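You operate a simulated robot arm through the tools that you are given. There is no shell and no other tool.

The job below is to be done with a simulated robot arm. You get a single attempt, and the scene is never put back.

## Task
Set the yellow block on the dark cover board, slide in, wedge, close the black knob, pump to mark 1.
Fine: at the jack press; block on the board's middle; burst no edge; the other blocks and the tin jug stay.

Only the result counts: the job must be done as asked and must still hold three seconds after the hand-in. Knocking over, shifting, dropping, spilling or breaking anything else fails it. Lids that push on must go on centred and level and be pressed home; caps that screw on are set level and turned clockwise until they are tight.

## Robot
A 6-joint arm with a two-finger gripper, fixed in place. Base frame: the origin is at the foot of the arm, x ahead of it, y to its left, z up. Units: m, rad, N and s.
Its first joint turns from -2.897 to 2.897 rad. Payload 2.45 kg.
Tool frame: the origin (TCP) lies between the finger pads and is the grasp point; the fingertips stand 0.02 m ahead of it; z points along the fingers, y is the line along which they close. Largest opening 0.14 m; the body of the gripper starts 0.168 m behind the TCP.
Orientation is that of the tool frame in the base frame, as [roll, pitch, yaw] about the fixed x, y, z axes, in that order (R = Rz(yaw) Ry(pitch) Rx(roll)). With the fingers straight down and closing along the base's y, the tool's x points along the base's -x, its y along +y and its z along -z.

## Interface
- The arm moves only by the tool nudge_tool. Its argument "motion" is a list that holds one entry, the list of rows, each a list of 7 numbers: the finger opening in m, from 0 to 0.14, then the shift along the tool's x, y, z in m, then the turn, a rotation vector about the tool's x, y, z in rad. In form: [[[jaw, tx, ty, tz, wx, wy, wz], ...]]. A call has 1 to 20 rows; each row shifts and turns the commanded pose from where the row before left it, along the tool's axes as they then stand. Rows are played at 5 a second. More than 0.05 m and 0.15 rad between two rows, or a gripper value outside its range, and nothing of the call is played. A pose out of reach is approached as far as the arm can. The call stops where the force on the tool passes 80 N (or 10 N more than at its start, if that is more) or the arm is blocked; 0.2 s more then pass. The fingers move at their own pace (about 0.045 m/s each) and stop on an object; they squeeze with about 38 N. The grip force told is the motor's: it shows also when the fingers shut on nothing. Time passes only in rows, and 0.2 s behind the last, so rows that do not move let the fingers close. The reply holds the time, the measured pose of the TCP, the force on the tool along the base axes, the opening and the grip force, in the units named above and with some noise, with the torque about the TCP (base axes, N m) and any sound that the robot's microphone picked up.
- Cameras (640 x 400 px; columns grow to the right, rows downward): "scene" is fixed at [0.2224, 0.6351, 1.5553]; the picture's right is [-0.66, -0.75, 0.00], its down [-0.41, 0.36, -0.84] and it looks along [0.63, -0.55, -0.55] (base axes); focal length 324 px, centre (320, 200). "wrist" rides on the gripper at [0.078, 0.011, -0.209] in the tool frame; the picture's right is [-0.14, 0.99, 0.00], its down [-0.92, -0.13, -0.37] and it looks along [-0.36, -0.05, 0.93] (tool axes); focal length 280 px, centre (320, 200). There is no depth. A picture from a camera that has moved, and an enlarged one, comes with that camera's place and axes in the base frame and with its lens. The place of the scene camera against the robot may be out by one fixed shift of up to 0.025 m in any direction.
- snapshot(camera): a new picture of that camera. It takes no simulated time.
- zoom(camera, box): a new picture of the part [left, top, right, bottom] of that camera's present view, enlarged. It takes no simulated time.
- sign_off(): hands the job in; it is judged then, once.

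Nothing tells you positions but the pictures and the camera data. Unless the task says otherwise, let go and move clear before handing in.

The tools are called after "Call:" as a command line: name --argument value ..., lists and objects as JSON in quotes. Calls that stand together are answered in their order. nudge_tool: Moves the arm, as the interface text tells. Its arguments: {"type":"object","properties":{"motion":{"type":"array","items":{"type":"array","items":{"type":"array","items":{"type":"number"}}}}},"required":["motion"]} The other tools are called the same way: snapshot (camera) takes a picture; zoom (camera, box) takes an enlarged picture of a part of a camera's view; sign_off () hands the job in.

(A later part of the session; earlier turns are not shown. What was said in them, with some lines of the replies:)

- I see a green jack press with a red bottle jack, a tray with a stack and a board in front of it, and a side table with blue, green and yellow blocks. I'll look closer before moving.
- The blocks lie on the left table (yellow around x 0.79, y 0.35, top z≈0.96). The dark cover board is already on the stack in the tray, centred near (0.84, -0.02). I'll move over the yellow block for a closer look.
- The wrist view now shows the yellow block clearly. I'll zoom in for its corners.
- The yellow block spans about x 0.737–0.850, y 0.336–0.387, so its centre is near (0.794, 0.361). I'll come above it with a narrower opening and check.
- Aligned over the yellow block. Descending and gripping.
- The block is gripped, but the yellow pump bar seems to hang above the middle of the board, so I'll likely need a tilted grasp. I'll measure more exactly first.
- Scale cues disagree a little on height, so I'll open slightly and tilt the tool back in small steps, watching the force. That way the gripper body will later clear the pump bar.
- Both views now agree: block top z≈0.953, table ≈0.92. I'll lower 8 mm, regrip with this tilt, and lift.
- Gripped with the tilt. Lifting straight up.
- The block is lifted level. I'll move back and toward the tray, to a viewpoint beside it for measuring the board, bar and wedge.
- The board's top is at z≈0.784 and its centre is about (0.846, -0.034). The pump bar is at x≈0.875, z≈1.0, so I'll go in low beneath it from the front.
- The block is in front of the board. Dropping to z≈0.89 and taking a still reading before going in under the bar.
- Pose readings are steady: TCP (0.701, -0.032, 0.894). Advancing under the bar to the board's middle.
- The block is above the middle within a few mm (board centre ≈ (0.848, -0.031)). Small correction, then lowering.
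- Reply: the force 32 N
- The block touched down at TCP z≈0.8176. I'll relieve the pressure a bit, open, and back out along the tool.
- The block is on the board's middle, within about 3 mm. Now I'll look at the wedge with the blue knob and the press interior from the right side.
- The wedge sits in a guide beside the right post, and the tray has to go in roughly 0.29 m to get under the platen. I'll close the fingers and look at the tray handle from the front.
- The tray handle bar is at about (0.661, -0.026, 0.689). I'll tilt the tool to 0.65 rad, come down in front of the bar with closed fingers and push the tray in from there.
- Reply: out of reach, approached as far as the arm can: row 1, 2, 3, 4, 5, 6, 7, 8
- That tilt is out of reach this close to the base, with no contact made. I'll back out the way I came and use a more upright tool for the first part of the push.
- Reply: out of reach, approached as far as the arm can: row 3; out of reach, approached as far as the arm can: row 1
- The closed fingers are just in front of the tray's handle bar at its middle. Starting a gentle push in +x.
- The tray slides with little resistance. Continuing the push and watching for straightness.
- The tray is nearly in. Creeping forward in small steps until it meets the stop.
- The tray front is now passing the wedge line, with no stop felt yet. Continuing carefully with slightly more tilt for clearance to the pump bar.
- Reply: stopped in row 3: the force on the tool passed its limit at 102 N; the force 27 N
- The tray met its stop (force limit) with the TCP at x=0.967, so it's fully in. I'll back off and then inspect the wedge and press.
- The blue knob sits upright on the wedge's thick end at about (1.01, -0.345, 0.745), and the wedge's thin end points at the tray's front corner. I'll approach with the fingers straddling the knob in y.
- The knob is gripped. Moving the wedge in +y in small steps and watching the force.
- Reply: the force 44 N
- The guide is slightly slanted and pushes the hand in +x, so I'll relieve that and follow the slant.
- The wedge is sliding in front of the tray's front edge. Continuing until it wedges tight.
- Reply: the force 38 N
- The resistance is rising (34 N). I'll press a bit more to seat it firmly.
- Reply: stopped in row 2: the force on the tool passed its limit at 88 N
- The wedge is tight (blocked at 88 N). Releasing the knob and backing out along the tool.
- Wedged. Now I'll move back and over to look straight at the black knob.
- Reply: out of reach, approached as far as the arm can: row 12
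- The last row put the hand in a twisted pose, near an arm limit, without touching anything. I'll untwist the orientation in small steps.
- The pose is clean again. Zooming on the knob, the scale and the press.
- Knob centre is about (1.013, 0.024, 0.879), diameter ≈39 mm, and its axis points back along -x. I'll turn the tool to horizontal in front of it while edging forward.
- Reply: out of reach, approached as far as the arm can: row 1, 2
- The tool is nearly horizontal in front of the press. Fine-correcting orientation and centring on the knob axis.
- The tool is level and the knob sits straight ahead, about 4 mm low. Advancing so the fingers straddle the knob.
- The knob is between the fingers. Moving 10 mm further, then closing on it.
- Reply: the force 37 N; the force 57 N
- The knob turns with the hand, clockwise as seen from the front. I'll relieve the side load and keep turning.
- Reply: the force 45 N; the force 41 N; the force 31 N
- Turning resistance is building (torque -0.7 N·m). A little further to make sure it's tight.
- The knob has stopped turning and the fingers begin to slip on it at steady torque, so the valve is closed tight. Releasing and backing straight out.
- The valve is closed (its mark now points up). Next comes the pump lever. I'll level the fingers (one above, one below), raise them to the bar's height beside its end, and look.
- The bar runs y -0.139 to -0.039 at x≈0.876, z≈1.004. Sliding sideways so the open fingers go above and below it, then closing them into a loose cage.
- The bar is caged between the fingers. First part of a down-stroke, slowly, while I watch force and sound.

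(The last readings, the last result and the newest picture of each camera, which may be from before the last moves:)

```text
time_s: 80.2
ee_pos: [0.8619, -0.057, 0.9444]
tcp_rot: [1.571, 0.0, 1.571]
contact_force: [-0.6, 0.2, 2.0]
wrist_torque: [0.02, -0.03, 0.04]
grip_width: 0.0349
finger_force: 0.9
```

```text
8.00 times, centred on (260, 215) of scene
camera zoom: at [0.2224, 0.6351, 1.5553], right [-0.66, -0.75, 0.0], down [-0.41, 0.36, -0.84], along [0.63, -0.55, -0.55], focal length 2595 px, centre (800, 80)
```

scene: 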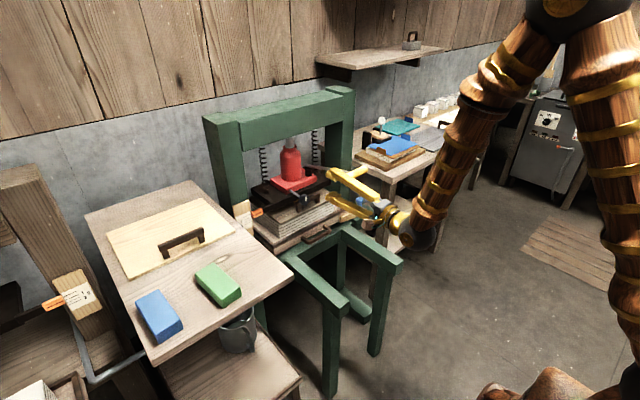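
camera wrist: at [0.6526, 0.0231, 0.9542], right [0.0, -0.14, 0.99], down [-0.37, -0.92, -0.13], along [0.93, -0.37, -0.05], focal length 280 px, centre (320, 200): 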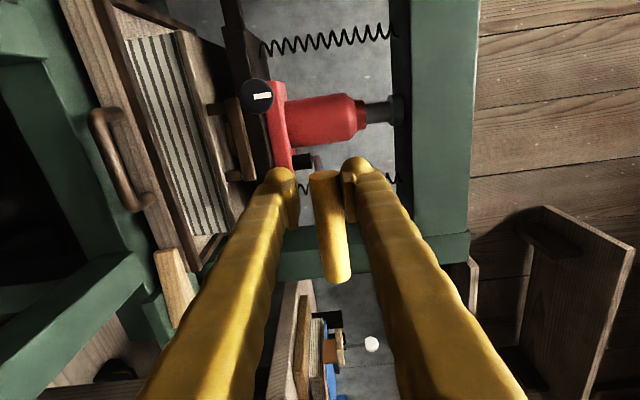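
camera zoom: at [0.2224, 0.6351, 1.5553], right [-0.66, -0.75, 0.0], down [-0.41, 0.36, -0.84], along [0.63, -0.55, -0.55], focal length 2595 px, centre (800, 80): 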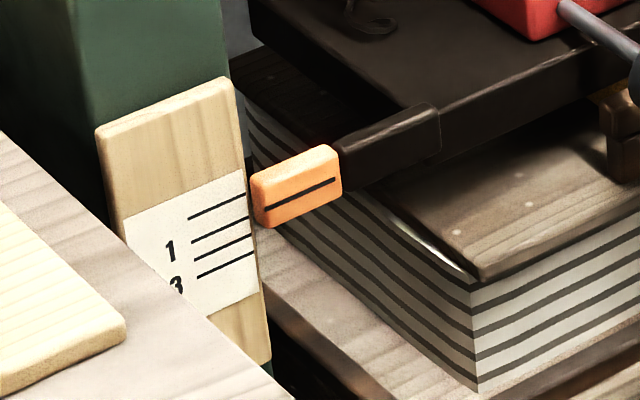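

The pump works: the pointer has dropped about 1.5 mm. Continuing the down-stroke.

Call:
nudge_tool --motion '[[[0.034, 0, -0.02, -0.002, 0, 0, 0], [0.034, 0, -0.02, -0.001, 0, 0, 0], [0.034, 0, -0.02, 0.0, 0, 0, 0], [0.034, 0, 0, 0, 0, 0, 0]]]'

Call:
snapshot --camera "wrist"

Call:
zoom --camera "scene" --box '[225, 190, 295, 240]'

Call:
zoom --camera "scene" --box '[220, 110, 400, 250]'

```text
time_s: 81.2
ee_pos: [0.8566, -0.0562, 0.8839]
tcp_rot: [1.572, -0.001, 1.57]
contact_force: [0.3, -1.0, 1.9]
wrist_torque: [0.03, -0.05, 0.03]
grip_width: 0.0358
finger_force: 1.4
```

```text
taken
camera wrist: at [0.6486, 0.022, 0.8947], right [0.0, -0.14, 0.99], down [-0.37, -0.92, -0.13], along [0.93, -0.37, -0.05], focal length 280 px, centre (320, 200)
```

wrist: 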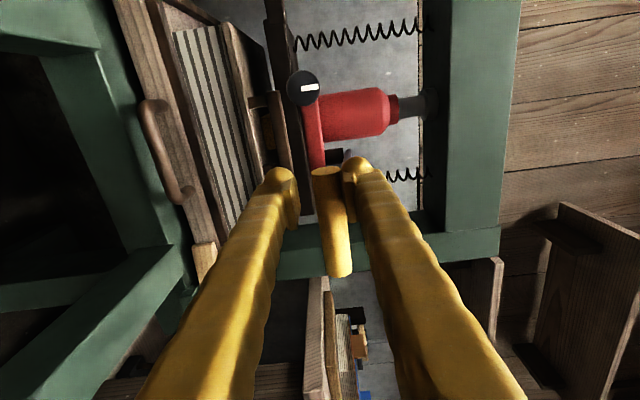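

```text
8.00 times, centred on (260, 215) of scene
camera zoom: at [0.2224, 0.6351, 1.5553], right [-0.66, -0.75, 0.0], down [-0.41, 0.36, -0.84], along [0.63, -0.55, -0.55], focal length 2595 px, centre (800, 80)
```

zoom: 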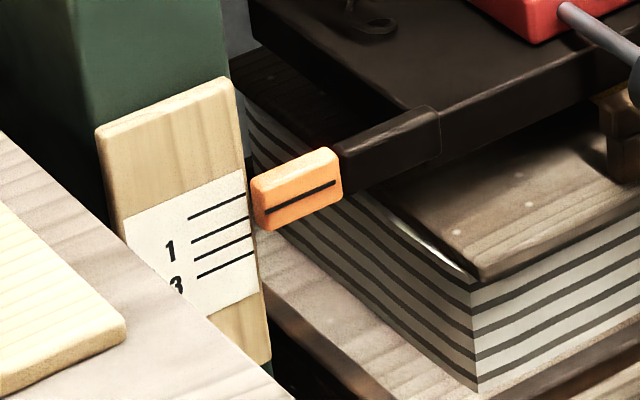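

```text
2.86 times, centred on (310, 180) of scene
camera zoom: at [0.2224, 0.6351, 1.5553], right [-0.66, -0.75, 0.0], down [-0.41, 0.36, -0.84], along [0.63, -0.55, -0.55], focal length 927 px, centre (349, 257)
```

zoom: 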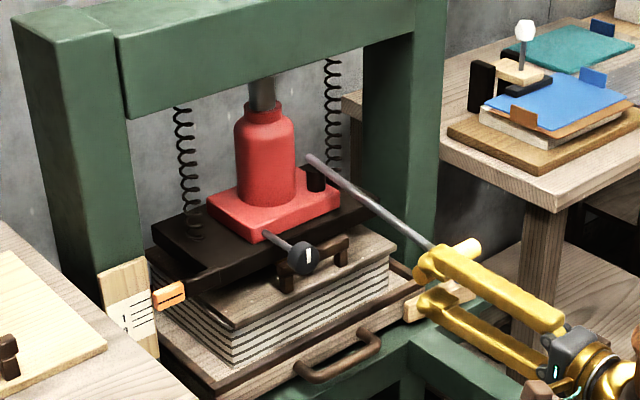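

Call:
nudge_tool --motion '[[[0.034, 0, -0.02, 0.001, 0, 0, 0], [0.034, 0, -0.02, 0.002, 0, 0, 0], [0.034, 0, 0, 0, 0, 0, 0]]]'

Call:
zoom --camera "scene" --box '[225, 190, 295, 240]'

Call:
snapshot --camera "wrist"

```text
time_s: 82.0
ee_pos: [0.861, -0.0557, 0.844]
tcp_rot: [1.571, 0.001, 1.571]
contact_force: [-10.9, -4.4, 17.0]
wrist_torque: [0.3, -0.58, 0.02]
grip_width: 0.0457
finger_force: 8.2
```

```text
8.00 times, centred on (260, 215) of scene
camera zoom: at [0.2224, 0.6351, 1.5553], right [-0.66, -0.75, 0.0], down [-0.41, 0.36, -0.84], along [0.63, -0.55, -0.55], focal length 2595 px, centre (800, 80)
```

zoom: 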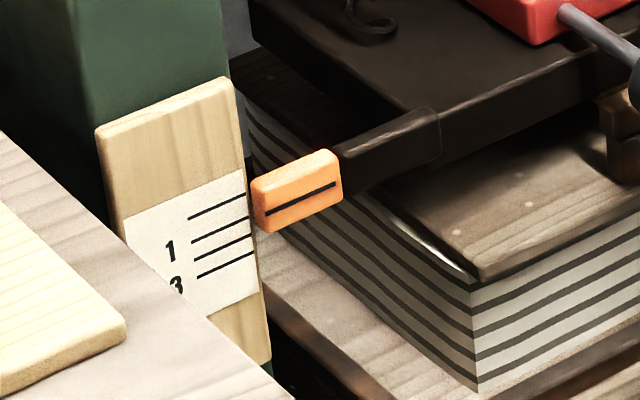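

```text
taken
camera wrist: at [0.6516, 0.0229, 0.8544], right [0.0, -0.14, 0.99], down [-0.37, -0.92, -0.13], along [0.93, -0.37, -0.05], focal length 280 px, centre (320, 200)
```

wrist: 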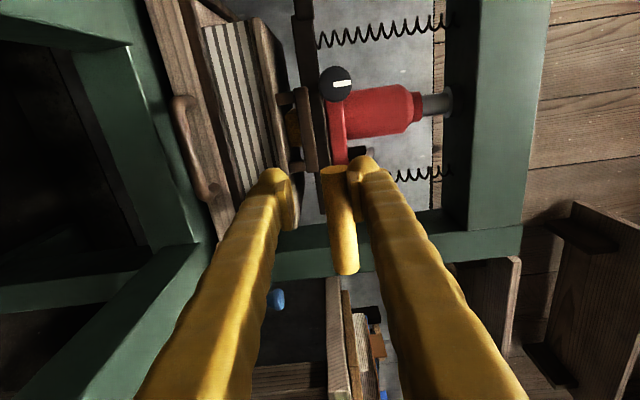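

The lever reached its bottom stop, with the pointer down about 4–5 mm. Raising the lever for the next stroke.

Call:
nudge_tool --motion '[[[0.034, 0, 0.02, -0.002, 0, 0, 0], [0.034, 0, 0.02, -0.0015, 0, 0, 0], [0.034, 0, 0.02, 0, 0, 0, 0], [0.034, 0, 0.02, 0.001, 0, 0, 0], [0.034, 0, 0.02, 0.004, 0, 0, 0], [0.034, 0, 0.02, 0.004, 0, 0, 0], [0.034, 0, 0.02, 0.005, 0, 0, 0], [0.034, 0, 0.02, 0.005, 0, 0, 0], [0.034, 0, 0, 0, 0, 0, 0]]]'

Call:
zoom --camera "scene" --box '[225, 190, 295, 240]'

Call:
snapshot --camera "wrist"

```text
time_s: 84.0
ee_pos: [0.8801, -0.0544, 1.0046]
tcp_rot: [1.575, 0.002, 1.572]
contact_force: [-2.8, -0.7, -6.1]
wrist_torque: [0.04, 0.01, -0.02]
grip_width: 0.0374
finger_force: 3.2
```

```text
8.00 times, centred on (260, 215) of scene
camera zoom: at [0.2224, 0.6351, 1.5553], right [-0.66, -0.75, 0.0], down [-0.41, 0.36, -0.84], along [0.63, -0.55, -0.55], focal length 2595 px, centre (800, 80)
```

zoom: 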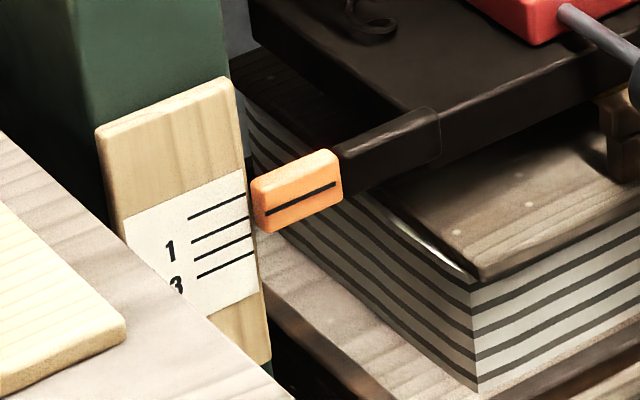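

```text
taken
camera wrist: at [0.6717, 0.0233, 1.0168], right [0.0, -0.14, 0.99], down [-0.37, -0.92, -0.13], along [0.93, -0.37, -0.05], focal length 280 px, centre (320, 200)
```

wrist: 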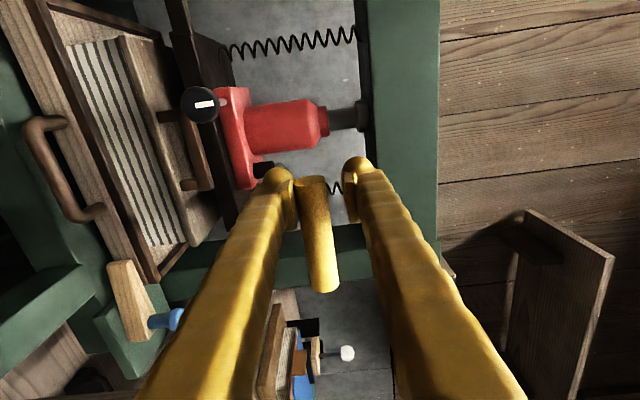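

Pressure holds. Second down-stroke, stopping short of the bottom stop.

Call:
nudge_tool --motion '[[[0.034, 0, -0.02, -0.006, 0, 0, 0], [0.034, 0, -0.02, -0.006, 0, 0, 0], [0.034, 0, -0.02, -0.005, 0, 0, 0], [0.034, 0, -0.02, -0.003, 0, 0, 0], [0.034, 0, -0.02, -0.002, 0, 0, 0], [0.034, 0, -0.02, 0, 0, 0, 0], [0.034, 0, -0.02, 0, 0, 0, 0], [0.034, 0, 0, 0, 0, 0, 0]]]'

Call:
zoom --camera "scene" --box '[225, 190, 295, 240]'

Call:
snapshot --camera "wrist"

```text
time_s: 85.8
ee_pos: [0.8552, -0.0564, 0.8628]
tcp_rot: [1.573, -0.001, 1.572]
contact_force: [-1.5, -0.8, 2.2]
wrist_torque: [0.0, -0.1, 0.01]
grip_width: 0.0356
finger_force: 1.2
```

```text
8.00 times, centred on (260, 215) of scene
camera zoom: at [0.2224, 0.6351, 1.5553], right [-0.66, -0.75, 0.0], down [-0.41, 0.36, -0.84], along [0.63, -0.55, -0.55], focal length 2595 px, centre (800, 80)
```

zoom: 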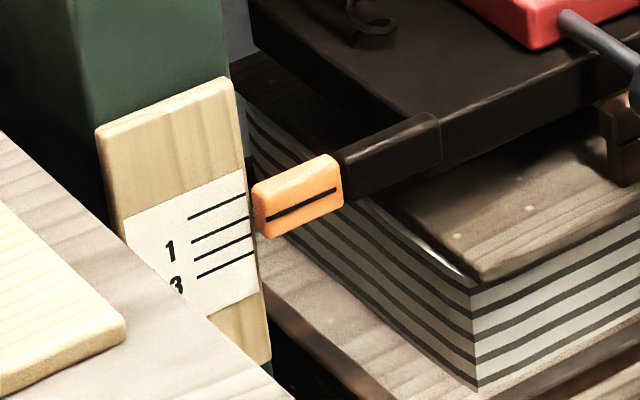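

```text
taken
camera wrist: at [0.6465, 0.0227, 0.8749], right [0.0, -0.14, 0.99], down [-0.37, -0.92, -0.13], along [0.93, -0.37, -0.05], focal length 280 px, centre (320, 200)
```

wrist: 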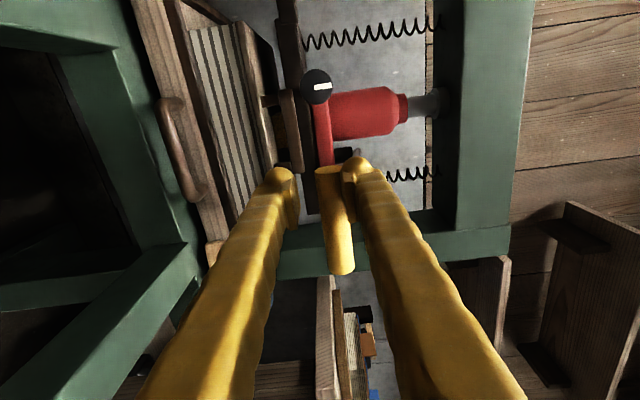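

The pointer has come down roughly 60–70 % of the way by the scene view. I'll slide off the bar sideways to put the wrist camera level with the scale for a parallax-free reading.

Call:
nudge_tool --motion '[[[0.045, 0, 0.005, 0, 0, 0, 0], [0.045, 0.04, 0, 0, 0, 0, 0], [0.045, 0.04, 0, 0, 0, 0, 0], [0.045, 0.04, 0, 0, 0, 0, 0], [0.045, 0.04, 0, 0, 0, 0, 0], [0.045, 0.03, 0, 0, 0, 0, 0], [0.045, 0, 0, 0, 0, 0, 0]]]'

Call:
snapshot --camera "wrist"

Call:
zoom --camera "wrist" --box '[240, 40, 400, 140]'

Call:
zoom --camera "scene" --box '[220, 110, 400, 250]'

```text
time_s: 87.5
ee_pos: [0.8538, 0.1347, 0.8697]
tcp_rot: [1.573, 0.001, 1.57]
contact_force: [0.1, 0.0, 0.6]
wrist_torque: [0.03, -0.06, -0.01]
grip_width: 0.045
finger_force: 0.1
```

```text
taken
camera wrist: at [0.6454, 0.2131, 0.881], right [0.0, -0.14, 0.99], down [-0.37, -0.92, -0.13], along [0.93, -0.37, -0.05], focal length 280 px, centre (320, 200)
```

wrist: 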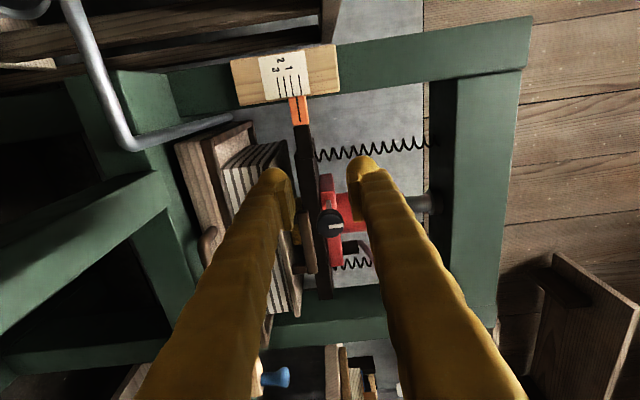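

```text
4.00 times, centred on (320, 90) of wrist
camera zoom: at [0.6454, 0.2131, 0.881], right [0.0, -0.14, 0.99], down [-0.37, -0.92, -0.13], along [0.93, -0.37, -0.05], focal length 1122 px, centre (320, 640)
```

zoom: 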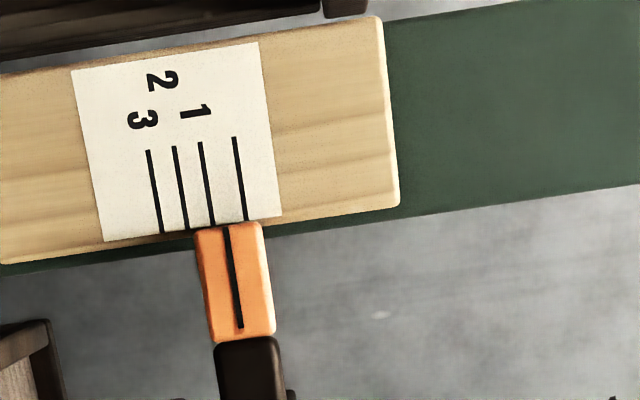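

```text
2.86 times, centred on (310, 180) of scene
camera zoom: at [0.2224, 0.6351, 1.5553], right [-0.66, -0.75, 0.0], down [-0.41, 0.36, -0.84], along [0.63, -0.55, -0.55], focal length 927 px, centre (349, 257)
```

zoom: 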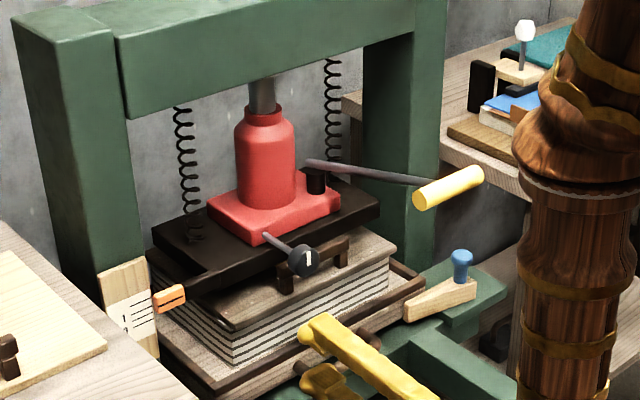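

The level view is very clear: the pointer sits about 59 % of the way from the start line to mark 1, roughly 5 mm short. The lever has sprung back up. Going back to it for another stroke.

Call:
nudge_tool --motion '[[[0.06, -0.03, 0.033, 0.004, 0, 0, 0], [0.06, -0.03, 0.033, 0.005, 0, 0, 0], [0.06, -0.03, 0.033, 0.005, 0, 0, 0], [0.06, -0.017, 0.03, 0.005, 0, 0, 0], [0.06, 0, 0, 0, 0, 0, 0]]]'

Call:
snapshot --camera "wrist"

```text
time_s: 88.7
ee_pos: [0.8736, 0.0267, 0.9972]
tcp_rot: [1.573, 0.0, 1.573]
contact_force: [0.0, 0.1, -0.5]
wrist_torque: [0.01, -0.02, -0.02]
grip_width: 0.06
finger_force: 0.0
```

```text
taken
camera wrist: at [0.6646, 0.1051, 1.0086], right [0.0, -0.14, 0.99], down [-0.37, -0.92, -0.13], along [0.93, -0.37, -0.05], focal length 280 px, centre (320, 200)
```

wrist: 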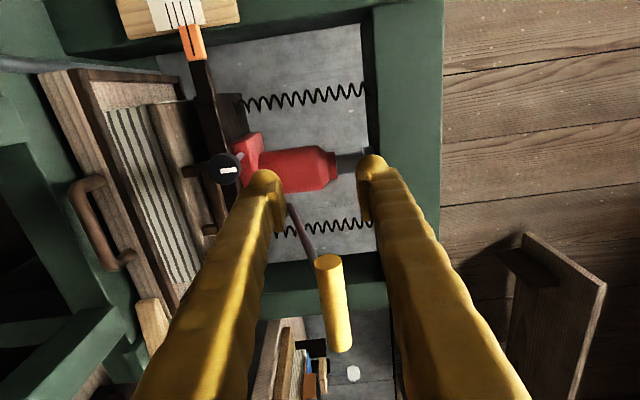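

Call:
nudge_tool --motion '[[[0.06, -0.03, 0, 0.0015, 0, 0, 0], [0.06, -0.03, 0, 0, 0, 0, 0], [0.06, -0.024, 0, 0, 0, 0, 0], [0.045, 0, 0, 0, 0, 0, 0], [0.034, 0, 0, 0, 0, 0, 0], [0.034, 0, 0, 0, 0, 0, 0], [0.034, 0, -0.02, -0.005, 0, 0, 0], [0.034, 0, -0.02, -0.005, 0, 0, 0], [0.034, 0, -0.02, -0.004, 0, 0, 0], [0.034, 0, -0.02, -0.002, 0, 0, 0], [0.034, 0, -0.02, -0.002, 0, 0, 0], [0.034, 0, -0.02, 0, 0, 0, 0], [0.034, 0, -0.015, 0, 0, 0, 0], [0.034, 0, 0, 0, 0, 0, 0]]]'

Call:
zoom --camera "scene" --box '[225, 190, 295, 240]'

Call:
snapshot --camera "wrist"

```text
time_s: 91.7
ee_pos: [0.8583, -0.0565, 0.8632]
tcp_rot: [1.573, -0.001, 1.572]
contact_force: [-1.5, 0.2, 1.8]
wrist_torque: [-0.01, -0.06, 0.04]
grip_width: 0.0358
finger_force: 0.9
```

```text
8.00 times, centred on (260, 215) of scene
camera zoom: at [0.2224, 0.6351, 1.5553], right [-0.66, -0.75, 0.0], down [-0.41, 0.36, -0.84], along [0.63, -0.55, -0.55], focal length 2595 px, centre (800, 80)
```

zoom: 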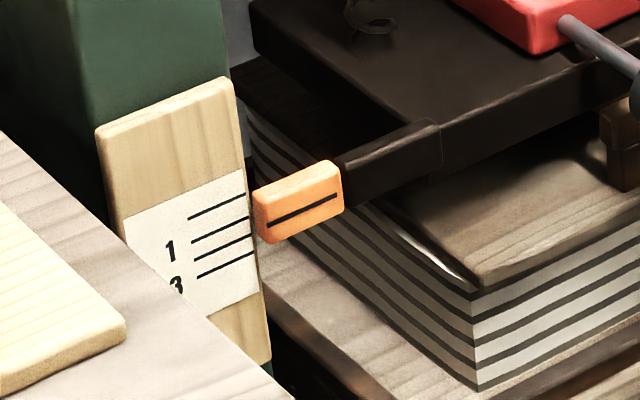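

```text
taken
camera wrist: at [0.6491, 0.0219, 0.8747], right [0.0, -0.14, 0.99], down [-0.37, -0.92, -0.13], along [0.93, -0.37, -0.05], focal length 280 px, centre (320, 200)
```

wrist: 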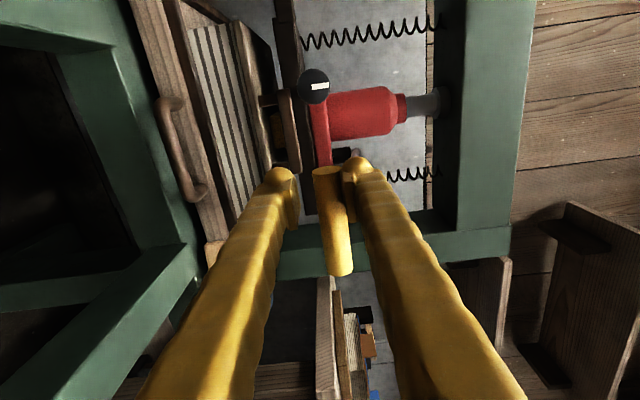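

The pointer dropped about another 3.5–4 mm. Taking another level reading, with the camera a bit lower this time.

Call:
nudge_tool --motion '[[[0.05, 0, 0.005, 0, 0, 0, 0], [0.05, 0.04, 0, 0, 0, 0, 0], [0.05, 0.04, 0, 0, 0, 0, 0], [0.05, 0.04, -0.015, 0, 0, 0, 0], [0.05, 0.04, -0.015, 0, 0, 0, 0], [0.05, 0.03, 0, 0, 0, 0, 0], [0.05, 0, 0, 0, 0, 0, 0]]]'

Call:
zoom --camera "wrist" --box '[240, 40, 400, 140]'

Call:
zoom --camera "wrist" --box '[200, 40, 420, 300]'

```text
time_s: 93.2
ee_pos: [0.8573, 0.1332, 0.8367]
tcp_rot: [1.571, -0.002, 1.572]
contact_force: [0.2, -0.6, 0.0]
wrist_torque: [-0.03, -0.01, -0.02]
grip_width: 0.05
finger_force: 0.1
```

```text
4.00 times, centred on (320, 90) of wrist
camera zoom: at [0.6487, 0.2106, 0.8486], right [0.0, -0.14, 0.99], down [-0.37, -0.92, -0.13], along [0.93, -0.37, -0.05], focal length 1122 px, centre (320, 640)
```

zoom: 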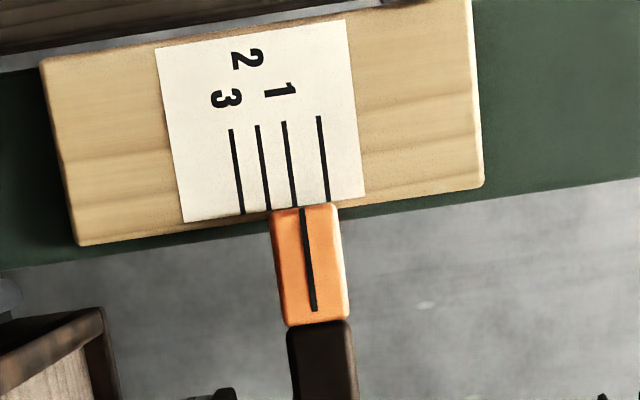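

```text
1.54 times, centred on (310, 170) of wrist
camera zoom: at [0.6487, 0.2106, 0.8486], right [0.0, -0.14, 0.99], down [-0.37, -0.92, -0.13], along [0.93, -0.37, -0.05], focal length 431 px, centre (335, 246)
```

zoom: 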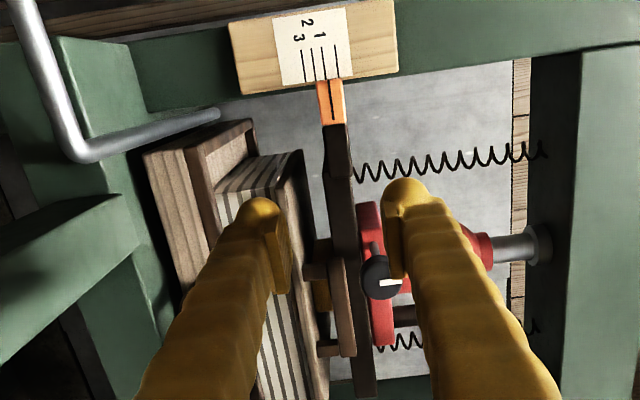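

Level view: the pointer is 86 % of the way to mark 1, about 1.8 mm short. I need roughly half a stroke. Returning to the bar.

Call:
nudge_tool --motion '[[[0.06, -0.03, 0.033, 0.004, 0, 0, 0], [0.06, -0.03, 0.033, 0.004, 0, 0, 0], [0.06, -0.03, 0.033, 0.004, 0, 0, 0], [0.06, -0.017, 0.033, 0.004, 0, 0, 0], [0.06, 0, 0.024, 0, 0, 0, 0], [0.06, 0, 0, 0, 0, 0, 0]]]'

Call:
snapshot --camera "wrist"

```text
time_s: 94.7
ee_pos: [0.8721, 0.0284, 0.9953]
tcp_rot: [1.572, 0.0, 1.57]
contact_force: [-0.1, -0.2, -0.5]
wrist_torque: [-0.01, 0.05, 0.02]
grip_width: 0.0603
finger_force: 0.1
```

```text
taken
camera wrist: at [0.6633, 0.1069, 1.0065], right [0.0, -0.14, 0.99], down [-0.37, -0.92, -0.13], along [0.93, -0.37, -0.05], focal length 280 px, centre (320, 200)
```

wrist: 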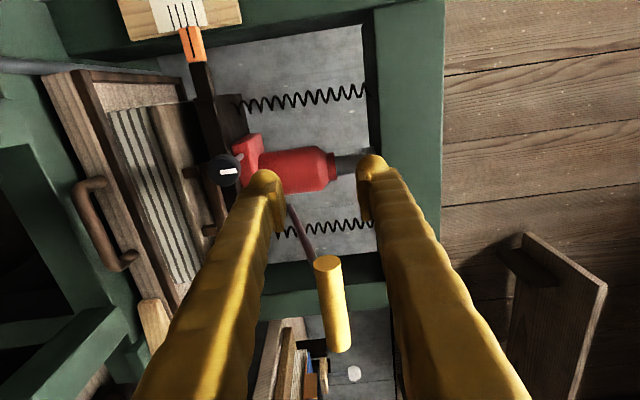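

Call:
nudge_tool --motion '[[[0.06, -0.03, 0, 0.0015, 0, 0, 0], [0.06, -0.03, 0, 0, 0, 0, 0], [0.06, -0.025, 0, 0, 0, 0, 0], [0.045, 0, 0, 0, 0, 0, 0], [0.034, 0, 0, 0, 0, 0, 0], [0.034, 0, 0, 0, 0, 0, 0], [0.034, 0, -0.02, -0.005, 0, 0, 0], [0.034, 0, -0.02, -0.005, 0, 0, 0], [0.034, 0, -0.02, -0.004, 0, 0, 0], [0.034, 0, -0.006, -0.001, 0, 0, 0], [0.034, 0, 0, 0, 0, 0, 0]]]'

Call:
zoom --camera "scene" --box '[225, 190, 295, 240]'

Call:
nudge_tool --motion '[[[0.05, 0, 0.005, 0, 0, 0, 0], [0.05, 0.04, 0, 0, 0, 0, 0], [0.05, 0.04, 0, 0, 0, 0, 0], [0.05, 0.04, -0.03, -0.002, 0, 0, 0], [0.05, 0.04, -0.03, -0.002, 0, 0, 0], [0.05, 0.03, -0.04, 0, 0, 0, 0], [0.05, 0, 0, 0, 0, 0, 0]]]'

Call:
zoom --camera "wrist" --box '[240, 40, 400, 140]'

```text
time_s: 97.0
ee_pos: [0.8614, -0.0585, 0.9301]
tcp_rot: [1.571, 0.0, 1.569]
contact_force: [0.3, 0.7, 1.4]
wrist_torque: [0.01, -0.07, 0.0]
grip_width: 0.035
finger_force: 0.6
```

```text
8.00 times, centred on (260, 215) of scene
camera zoom: at [0.2224, 0.6351, 1.5553], right [-0.66, -0.75, 0.0], down [-0.41, 0.36, -0.84], along [0.63, -0.55, -0.55], focal length 2595 px, centre (800, 80)
```

zoom: 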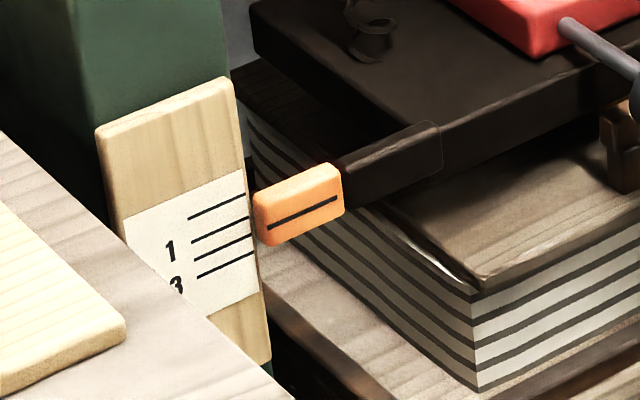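

```text
time_s: 98.7
ee_pos: [0.8537, 0.1335, 0.8334]
tcp_rot: [1.573, 0.002, 1.569]
contact_force: [-0.2, 0.1, 0.2]
wrist_torque: [0.01, 0.0, -0.04]
grip_width: 0.0498
finger_force: 0.2
```

```text
4.00 times, centred on (320, 90) of wrist
camera zoom: at [0.6458, 0.2109, 0.8444], right [0.0, -0.14, 0.99], down [-0.37, -0.92, -0.13], along [0.93, -0.37, -0.05], focal length 1122 px, centre (320, 640)
```

zoom: 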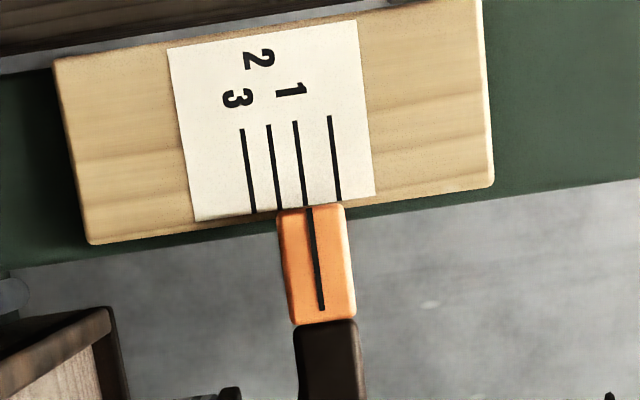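

Call:
zoom --camera "wrist" --box '[290, 60, 350, 120]'

Call:
zoom --camera "wrist" --box '[300, 75, 340, 105]'

```text
6.67 times, centred on (320, 90) of wrist
camera zoom: at [0.6458, 0.2109, 0.8444], right [0.0, -0.14, 0.99], down [-0.37, -0.92, -0.13], along [0.93, -0.37, -0.05], focal length 1869 px, centre (320, 933)
```

zoom: 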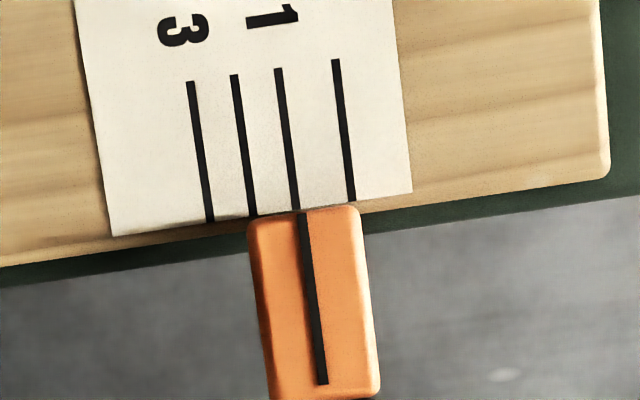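

```text
13.33 times, centred on (320, 90) of wrist
camera zoom: at [0.6458, 0.2109, 0.8444], right [0.0, -0.14, 0.99], down [-0.37, -0.92, -0.13], along [0.93, -0.37, -0.05], focal length 3738 px, centre (320, 1667)
```

zoom: 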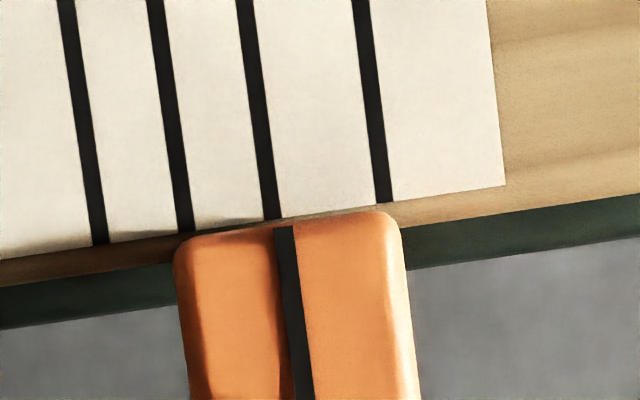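

At high zoom the pointer line is still about 1 mm above mark 1's line. A short partial stroke should finish it.

Call:
nudge_tool --motion '[[[0.06, -0.03, 0.033, 0.004, 0, 0, 0], [0.06, -0.03, 0.033, 0.004, 0, 0, 0], [0.06, -0.03, 0.033, 0.004, 0, 0, 0], [0.06, -0.017, 0.033, 0.006, 0, 0, 0], [0.06, 0, 0.026, 0, 0, 0, 0], [0.06, 0, 0, 0, 0, 0, 0]]]'

Call:
snapshot --camera "wrist"

```text
time_s: 100.0
ee_pos: [0.8756, 0.0243, 0.991]
tcp_rot: [1.573, 0.0, 1.57]
contact_force: [0.5, -0.1, 0.0]
wrist_torque: [-0.01, 0.0, 0.0]
grip_width: 0.0601
finger_force: 0.1
```

```text
taken
camera wrist: at [0.6668, 0.1033, 1.0021], right [0.0, -0.14, 0.99], down [-0.37, -0.92, -0.13], along [0.93, -0.37, -0.05], focal length 280 px, centre (320, 200)
```

wrist: 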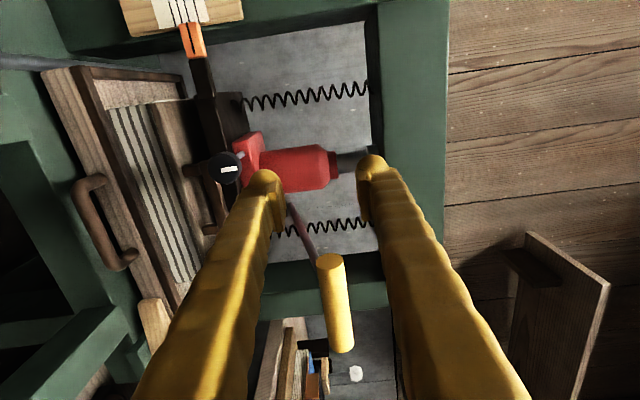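

Call:
nudge_tool --motion '[[[0.06, -0.03, 0, 0.0, 0, 0, 0], [0.06, -0.03, 0, 0, 0, 0, 0], [0.06, -0.022, 0, 0, 0, 0, 0], [0.045, 0, 0, 0, 0, 0, 0], [0.034, 0, 0, 0, 0, 0, 0], [0.034, 0, 0, 0, 0, 0, 0], [0.034, 0, -0.02, -0.005, 0, 0, 0], [0.034, 0, -0.02, -0.005, 0, 0, 0], [0.034, 0, -0.0095, -0.002, 0, 0, 0], [0.034, 0, 0, 0, 0, 0, 0]]]'

Call:
nudge_tool --motion '[[[0.05, 0, 0.005, 0, 0, 0, 0], [0.05, 0.04, 0, 0, 0, 0, 0], [0.05, 0.04, 0, 0, 0, 0, 0], [0.05, 0.04, -0.035, -0.002, 0, 0, 0], [0.05, 0.04, -0.035, -0.002, 0, 0, 0], [0.05, 0.03, -0.04, 0, 0, 0, 0], [0.05, 0, 0, 0, 0, 0, 0]]]'

Call:
zoom --camera "wrist" --box '[240, 40, 400, 140]'

Call:
zoom --camera "wrist" --box '[300, 75, 340, 105]'

Call:
zoom --camera "wrist" --box '[290, 60, 350, 120]'

```text
time_s: 102.2
ee_pos: [0.8609, -0.0583, 0.9415]
tcp_rot: [1.573, 0.0, 1.57]
contact_force: [-1.3, 0.7, 1.7]
wrist_torque: [-0.01, 0.0, 0.03]
grip_width: 0.0347
finger_force: 0.5
```

```text
refused: row 4 steps farther than a row can; nothing moved
```

```text
4.00 times, centred on (320, 90) of wrist
camera zoom: at [0.6524, 0.0198, 0.953], right [0.0, -0.14, 0.99], down [-0.37, -0.92, -0.13], along [0.93, -0.37, -0.05], focal length 1122 px, centre (320, 640)
```

zoom: 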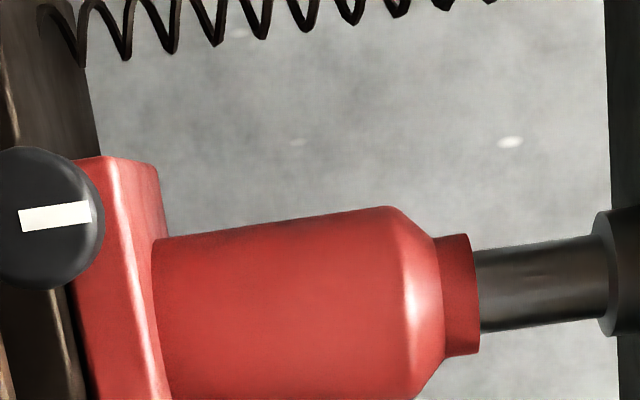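

```text
13.33 times, centred on (320, 90) of wrist
camera zoom: at [0.6524, 0.0198, 0.953], right [0.0, -0.14, 0.99], down [-0.37, -0.92, -0.13], along [0.93, -0.37, -0.05], focal length 3738 px, centre (320, 1667)
```

zoom: 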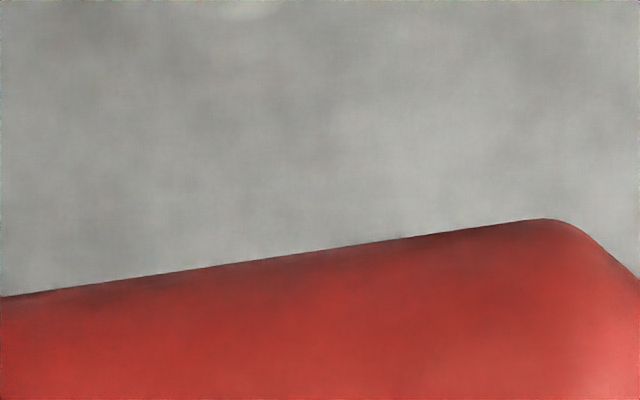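

```text
6.67 times, centred on (320, 90) of wrist
camera zoom: at [0.6524, 0.0198, 0.953], right [0.0, -0.14, 0.99], down [-0.37, -0.92, -0.13], along [0.93, -0.37, -0.05], focal length 1869 px, centre (320, 933)
```

zoom: 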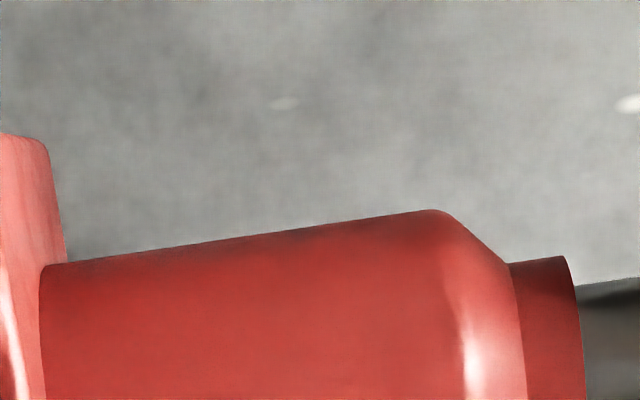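

The partial stroke is done, but the move to the viewing spot was refused because a row was too long. Redoing it with shorter rows.

Call:
nudge_tool --motion '[[[0.05, 0, 0.005, 0, 0, 0, 0], [0.05, 0.04, 0, 0, 0, 0, 0], [0.05, 0.04, 0, 0, 0, 0, 0], [0.05, 0.035, -0.03, -0.002, 0, 0, 0], [0.05, 0.035, -0.03, -0.002, 0, 0, 0], [0.05, 0.03, -0.035, 0, 0, 0, 0], [0.05, 0.01, -0.02, 0, 0, 0, 0], [0.05, 0, 0, 0, 0, 0, 0]]]'

Call:
zoom --camera "wrist" --box '[240, 40, 400, 140]'

Call:
zoom --camera "wrist" --box '[300, 75, 340, 105]'

Call:
zoom --camera "wrist" --box '[290, 60, 350, 120]'

```text
time_s: 104.0
ee_pos: [0.8576, 0.133, 0.8296]
tcp_rot: [1.572, 0.001, 1.57]
contact_force: [-0.2, -0.5, -0.6]
wrist_torque: [0.02, 0.0, 0.01]
grip_width: 0.0501
finger_force: 0.1
```

```text
4.00 times, centred on (320, 90) of wrist
camera zoom: at [0.6484, 0.2111, 0.8402], right [0.0, -0.14, 0.99], down [-0.37, -0.92, -0.13], along [0.93, -0.37, -0.05], focal length 1122 px, centre (320, 640)
```

zoom: 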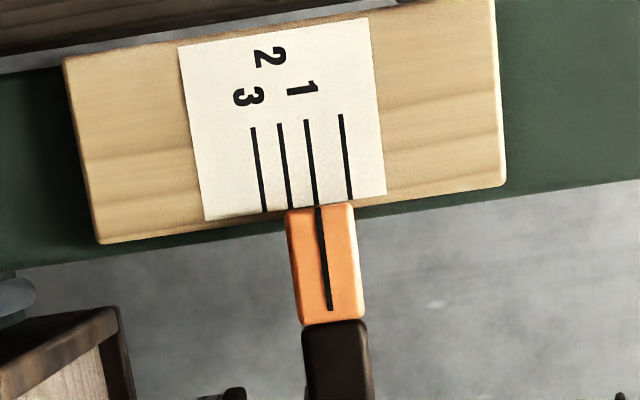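

```text
13.33 times, centred on (320, 90) of wrist
camera zoom: at [0.6484, 0.2111, 0.8402], right [0.0, -0.14, 0.99], down [-0.37, -0.92, -0.13], along [0.93, -0.37, -0.05], focal length 3738 px, centre (320, 1667)
```

zoom: 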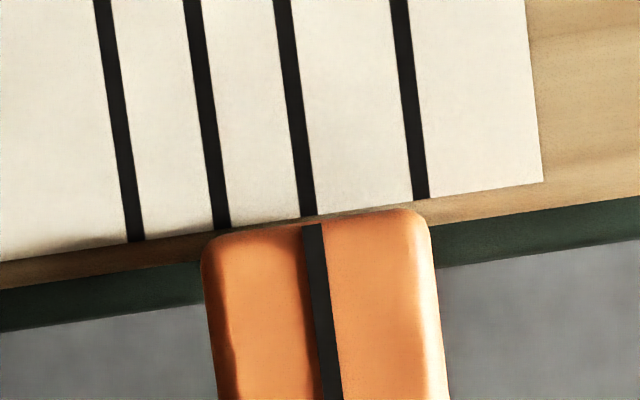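

```text
6.67 times, centred on (320, 90) of wrist
camera zoom: at [0.6484, 0.2111, 0.8402], right [0.0, -0.14, 0.99], down [-0.37, -0.92, -0.13], along [0.93, -0.37, -0.05], focal length 1869 px, centre (320, 933)
```

zoom: 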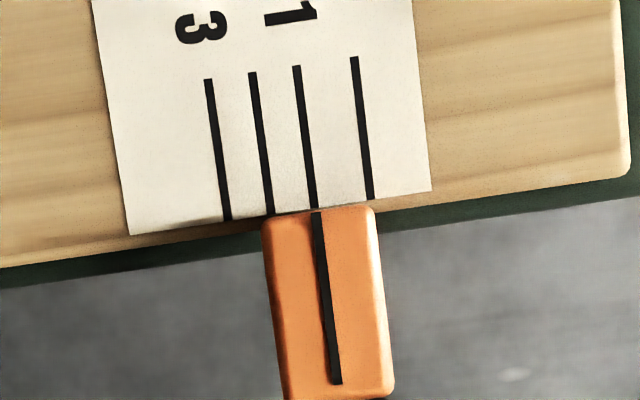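

The pointer line now lines up with mark 1 to within about 0.3 mm, with the camera level. I'll move the arm clear and check the whole scene before handing in.

Call:
nudge_tool --motion '[[[0.05, 0, 0.03, -0.005, 0, 0, 0], [0.05, 0, 0.04, -0.005, 0, 0, 0], [0.05, 0, 0.04, 0, 0, 0, 0], [0.05, 0, 0.04, 0, 0, 0, 0], [0.05, 0, 0.04, 0, 0, 0, 0], [0.05, 0, 0.04, 0, 0, 0, 0], [0.05, 0, 0.03, 0, 0, 0, 0], [0.05, 0, 0, 0, 0, 0, 0]]]'

Call:
snapshot --camera "scene"

Call:
snapshot --camera "wrist"

Call:
zoom --camera "scene" --box '[220, 120, 400, 260]'

Call:
zoom --camera "scene" --box '[225, 190, 295, 240]'

```text
time_s: 105.8
ee_pos: [0.8462, 0.1359, 1.0921]
tcp_rot: [1.571, 0.001, 1.571]
contact_force: [-0.1, -0.2, 0.0]
wrist_torque: [-0.01, -0.04, -0.02]
grip_width: 0.0499
finger_force: 0.2
```

```text
taken
```

scene: 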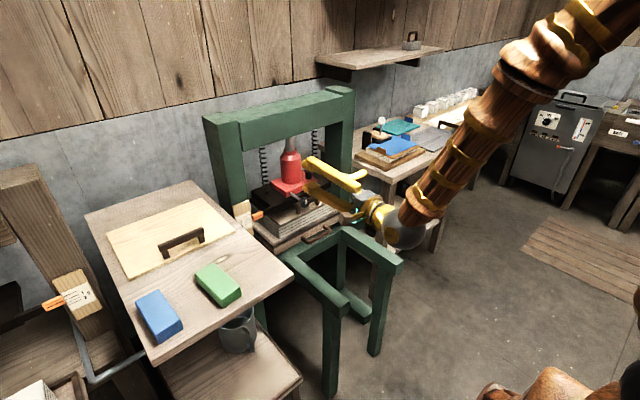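

```text
taken
camera wrist: at [0.6371, 0.2136, 1.1029], right [0.0, -0.14, 0.99], down [-0.37, -0.92, -0.13], along [0.93, -0.37, -0.05], focal length 280 px, centre (320, 200)
```

wrist: 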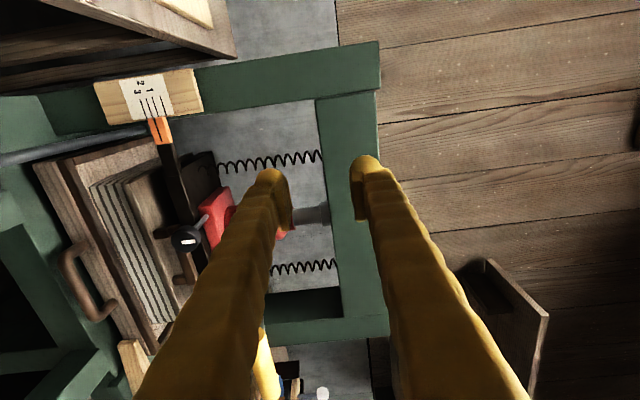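

```text
2.86 times, centred on (310, 190) of scene
camera zoom: at [0.2224, 0.6351, 1.5553], right [-0.66, -0.75, 0.0], down [-0.41, 0.36, -0.84], along [0.63, -0.55, -0.55], focal length 927 px, centre (349, 229)
```

zoom: 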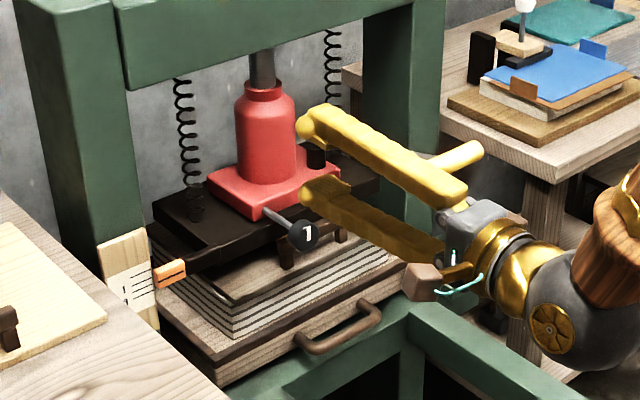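

```text
8.00 times, centred on (260, 215) of scene
camera zoom: at [0.2224, 0.6351, 1.5553], right [-0.66, -0.75, 0.0], down [-0.41, 0.36, -0.84], along [0.63, -0.55, -0.55], focal length 2595 px, centre (800, 80)
```

zoom: 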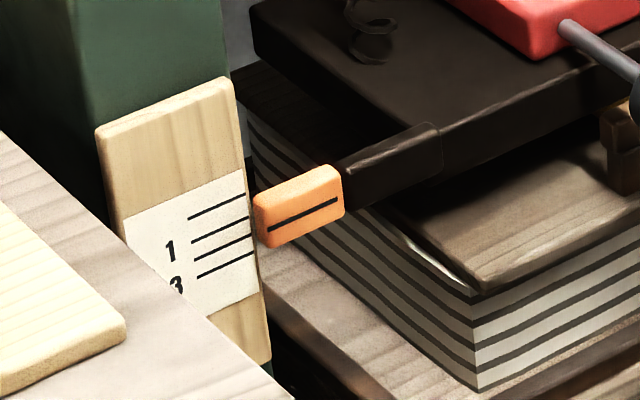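

The yellow block is under the platen on the board's middle. The tray is in and wedged, the knob is closed, the pointer is holding at mark 1, and the other blocks and the jug haven't moved. The arm is clear, so I'm handing in.

Call:
sign_off

```text
The job is handed in.
```

The press job is done and handed in; I haven't seen how it was judged.

- **Yellow block:** it sits on the dark cover board, within about 3 mm of the board's middle.
- **Tray:** it's pushed in until it hit its stop under the platen.
- **Wedge:** it's driven in tight in front of the tray; it stopped moving at 88 N.
- **Black knob:** I turned it clockwise about a quarter turn until it stopped and the fingers began to slip on it.
- **Pump:** the pointer is about 0.3 mm short of mark 1, measured with the wrist camera level with the scale. In the later scene pictures it had not visibly moved.

In the last pictures the stack edges look whole, and the green and blue blocks and the tin jug are where they started. The arm is free of the press, with the fingers raised in front of it.
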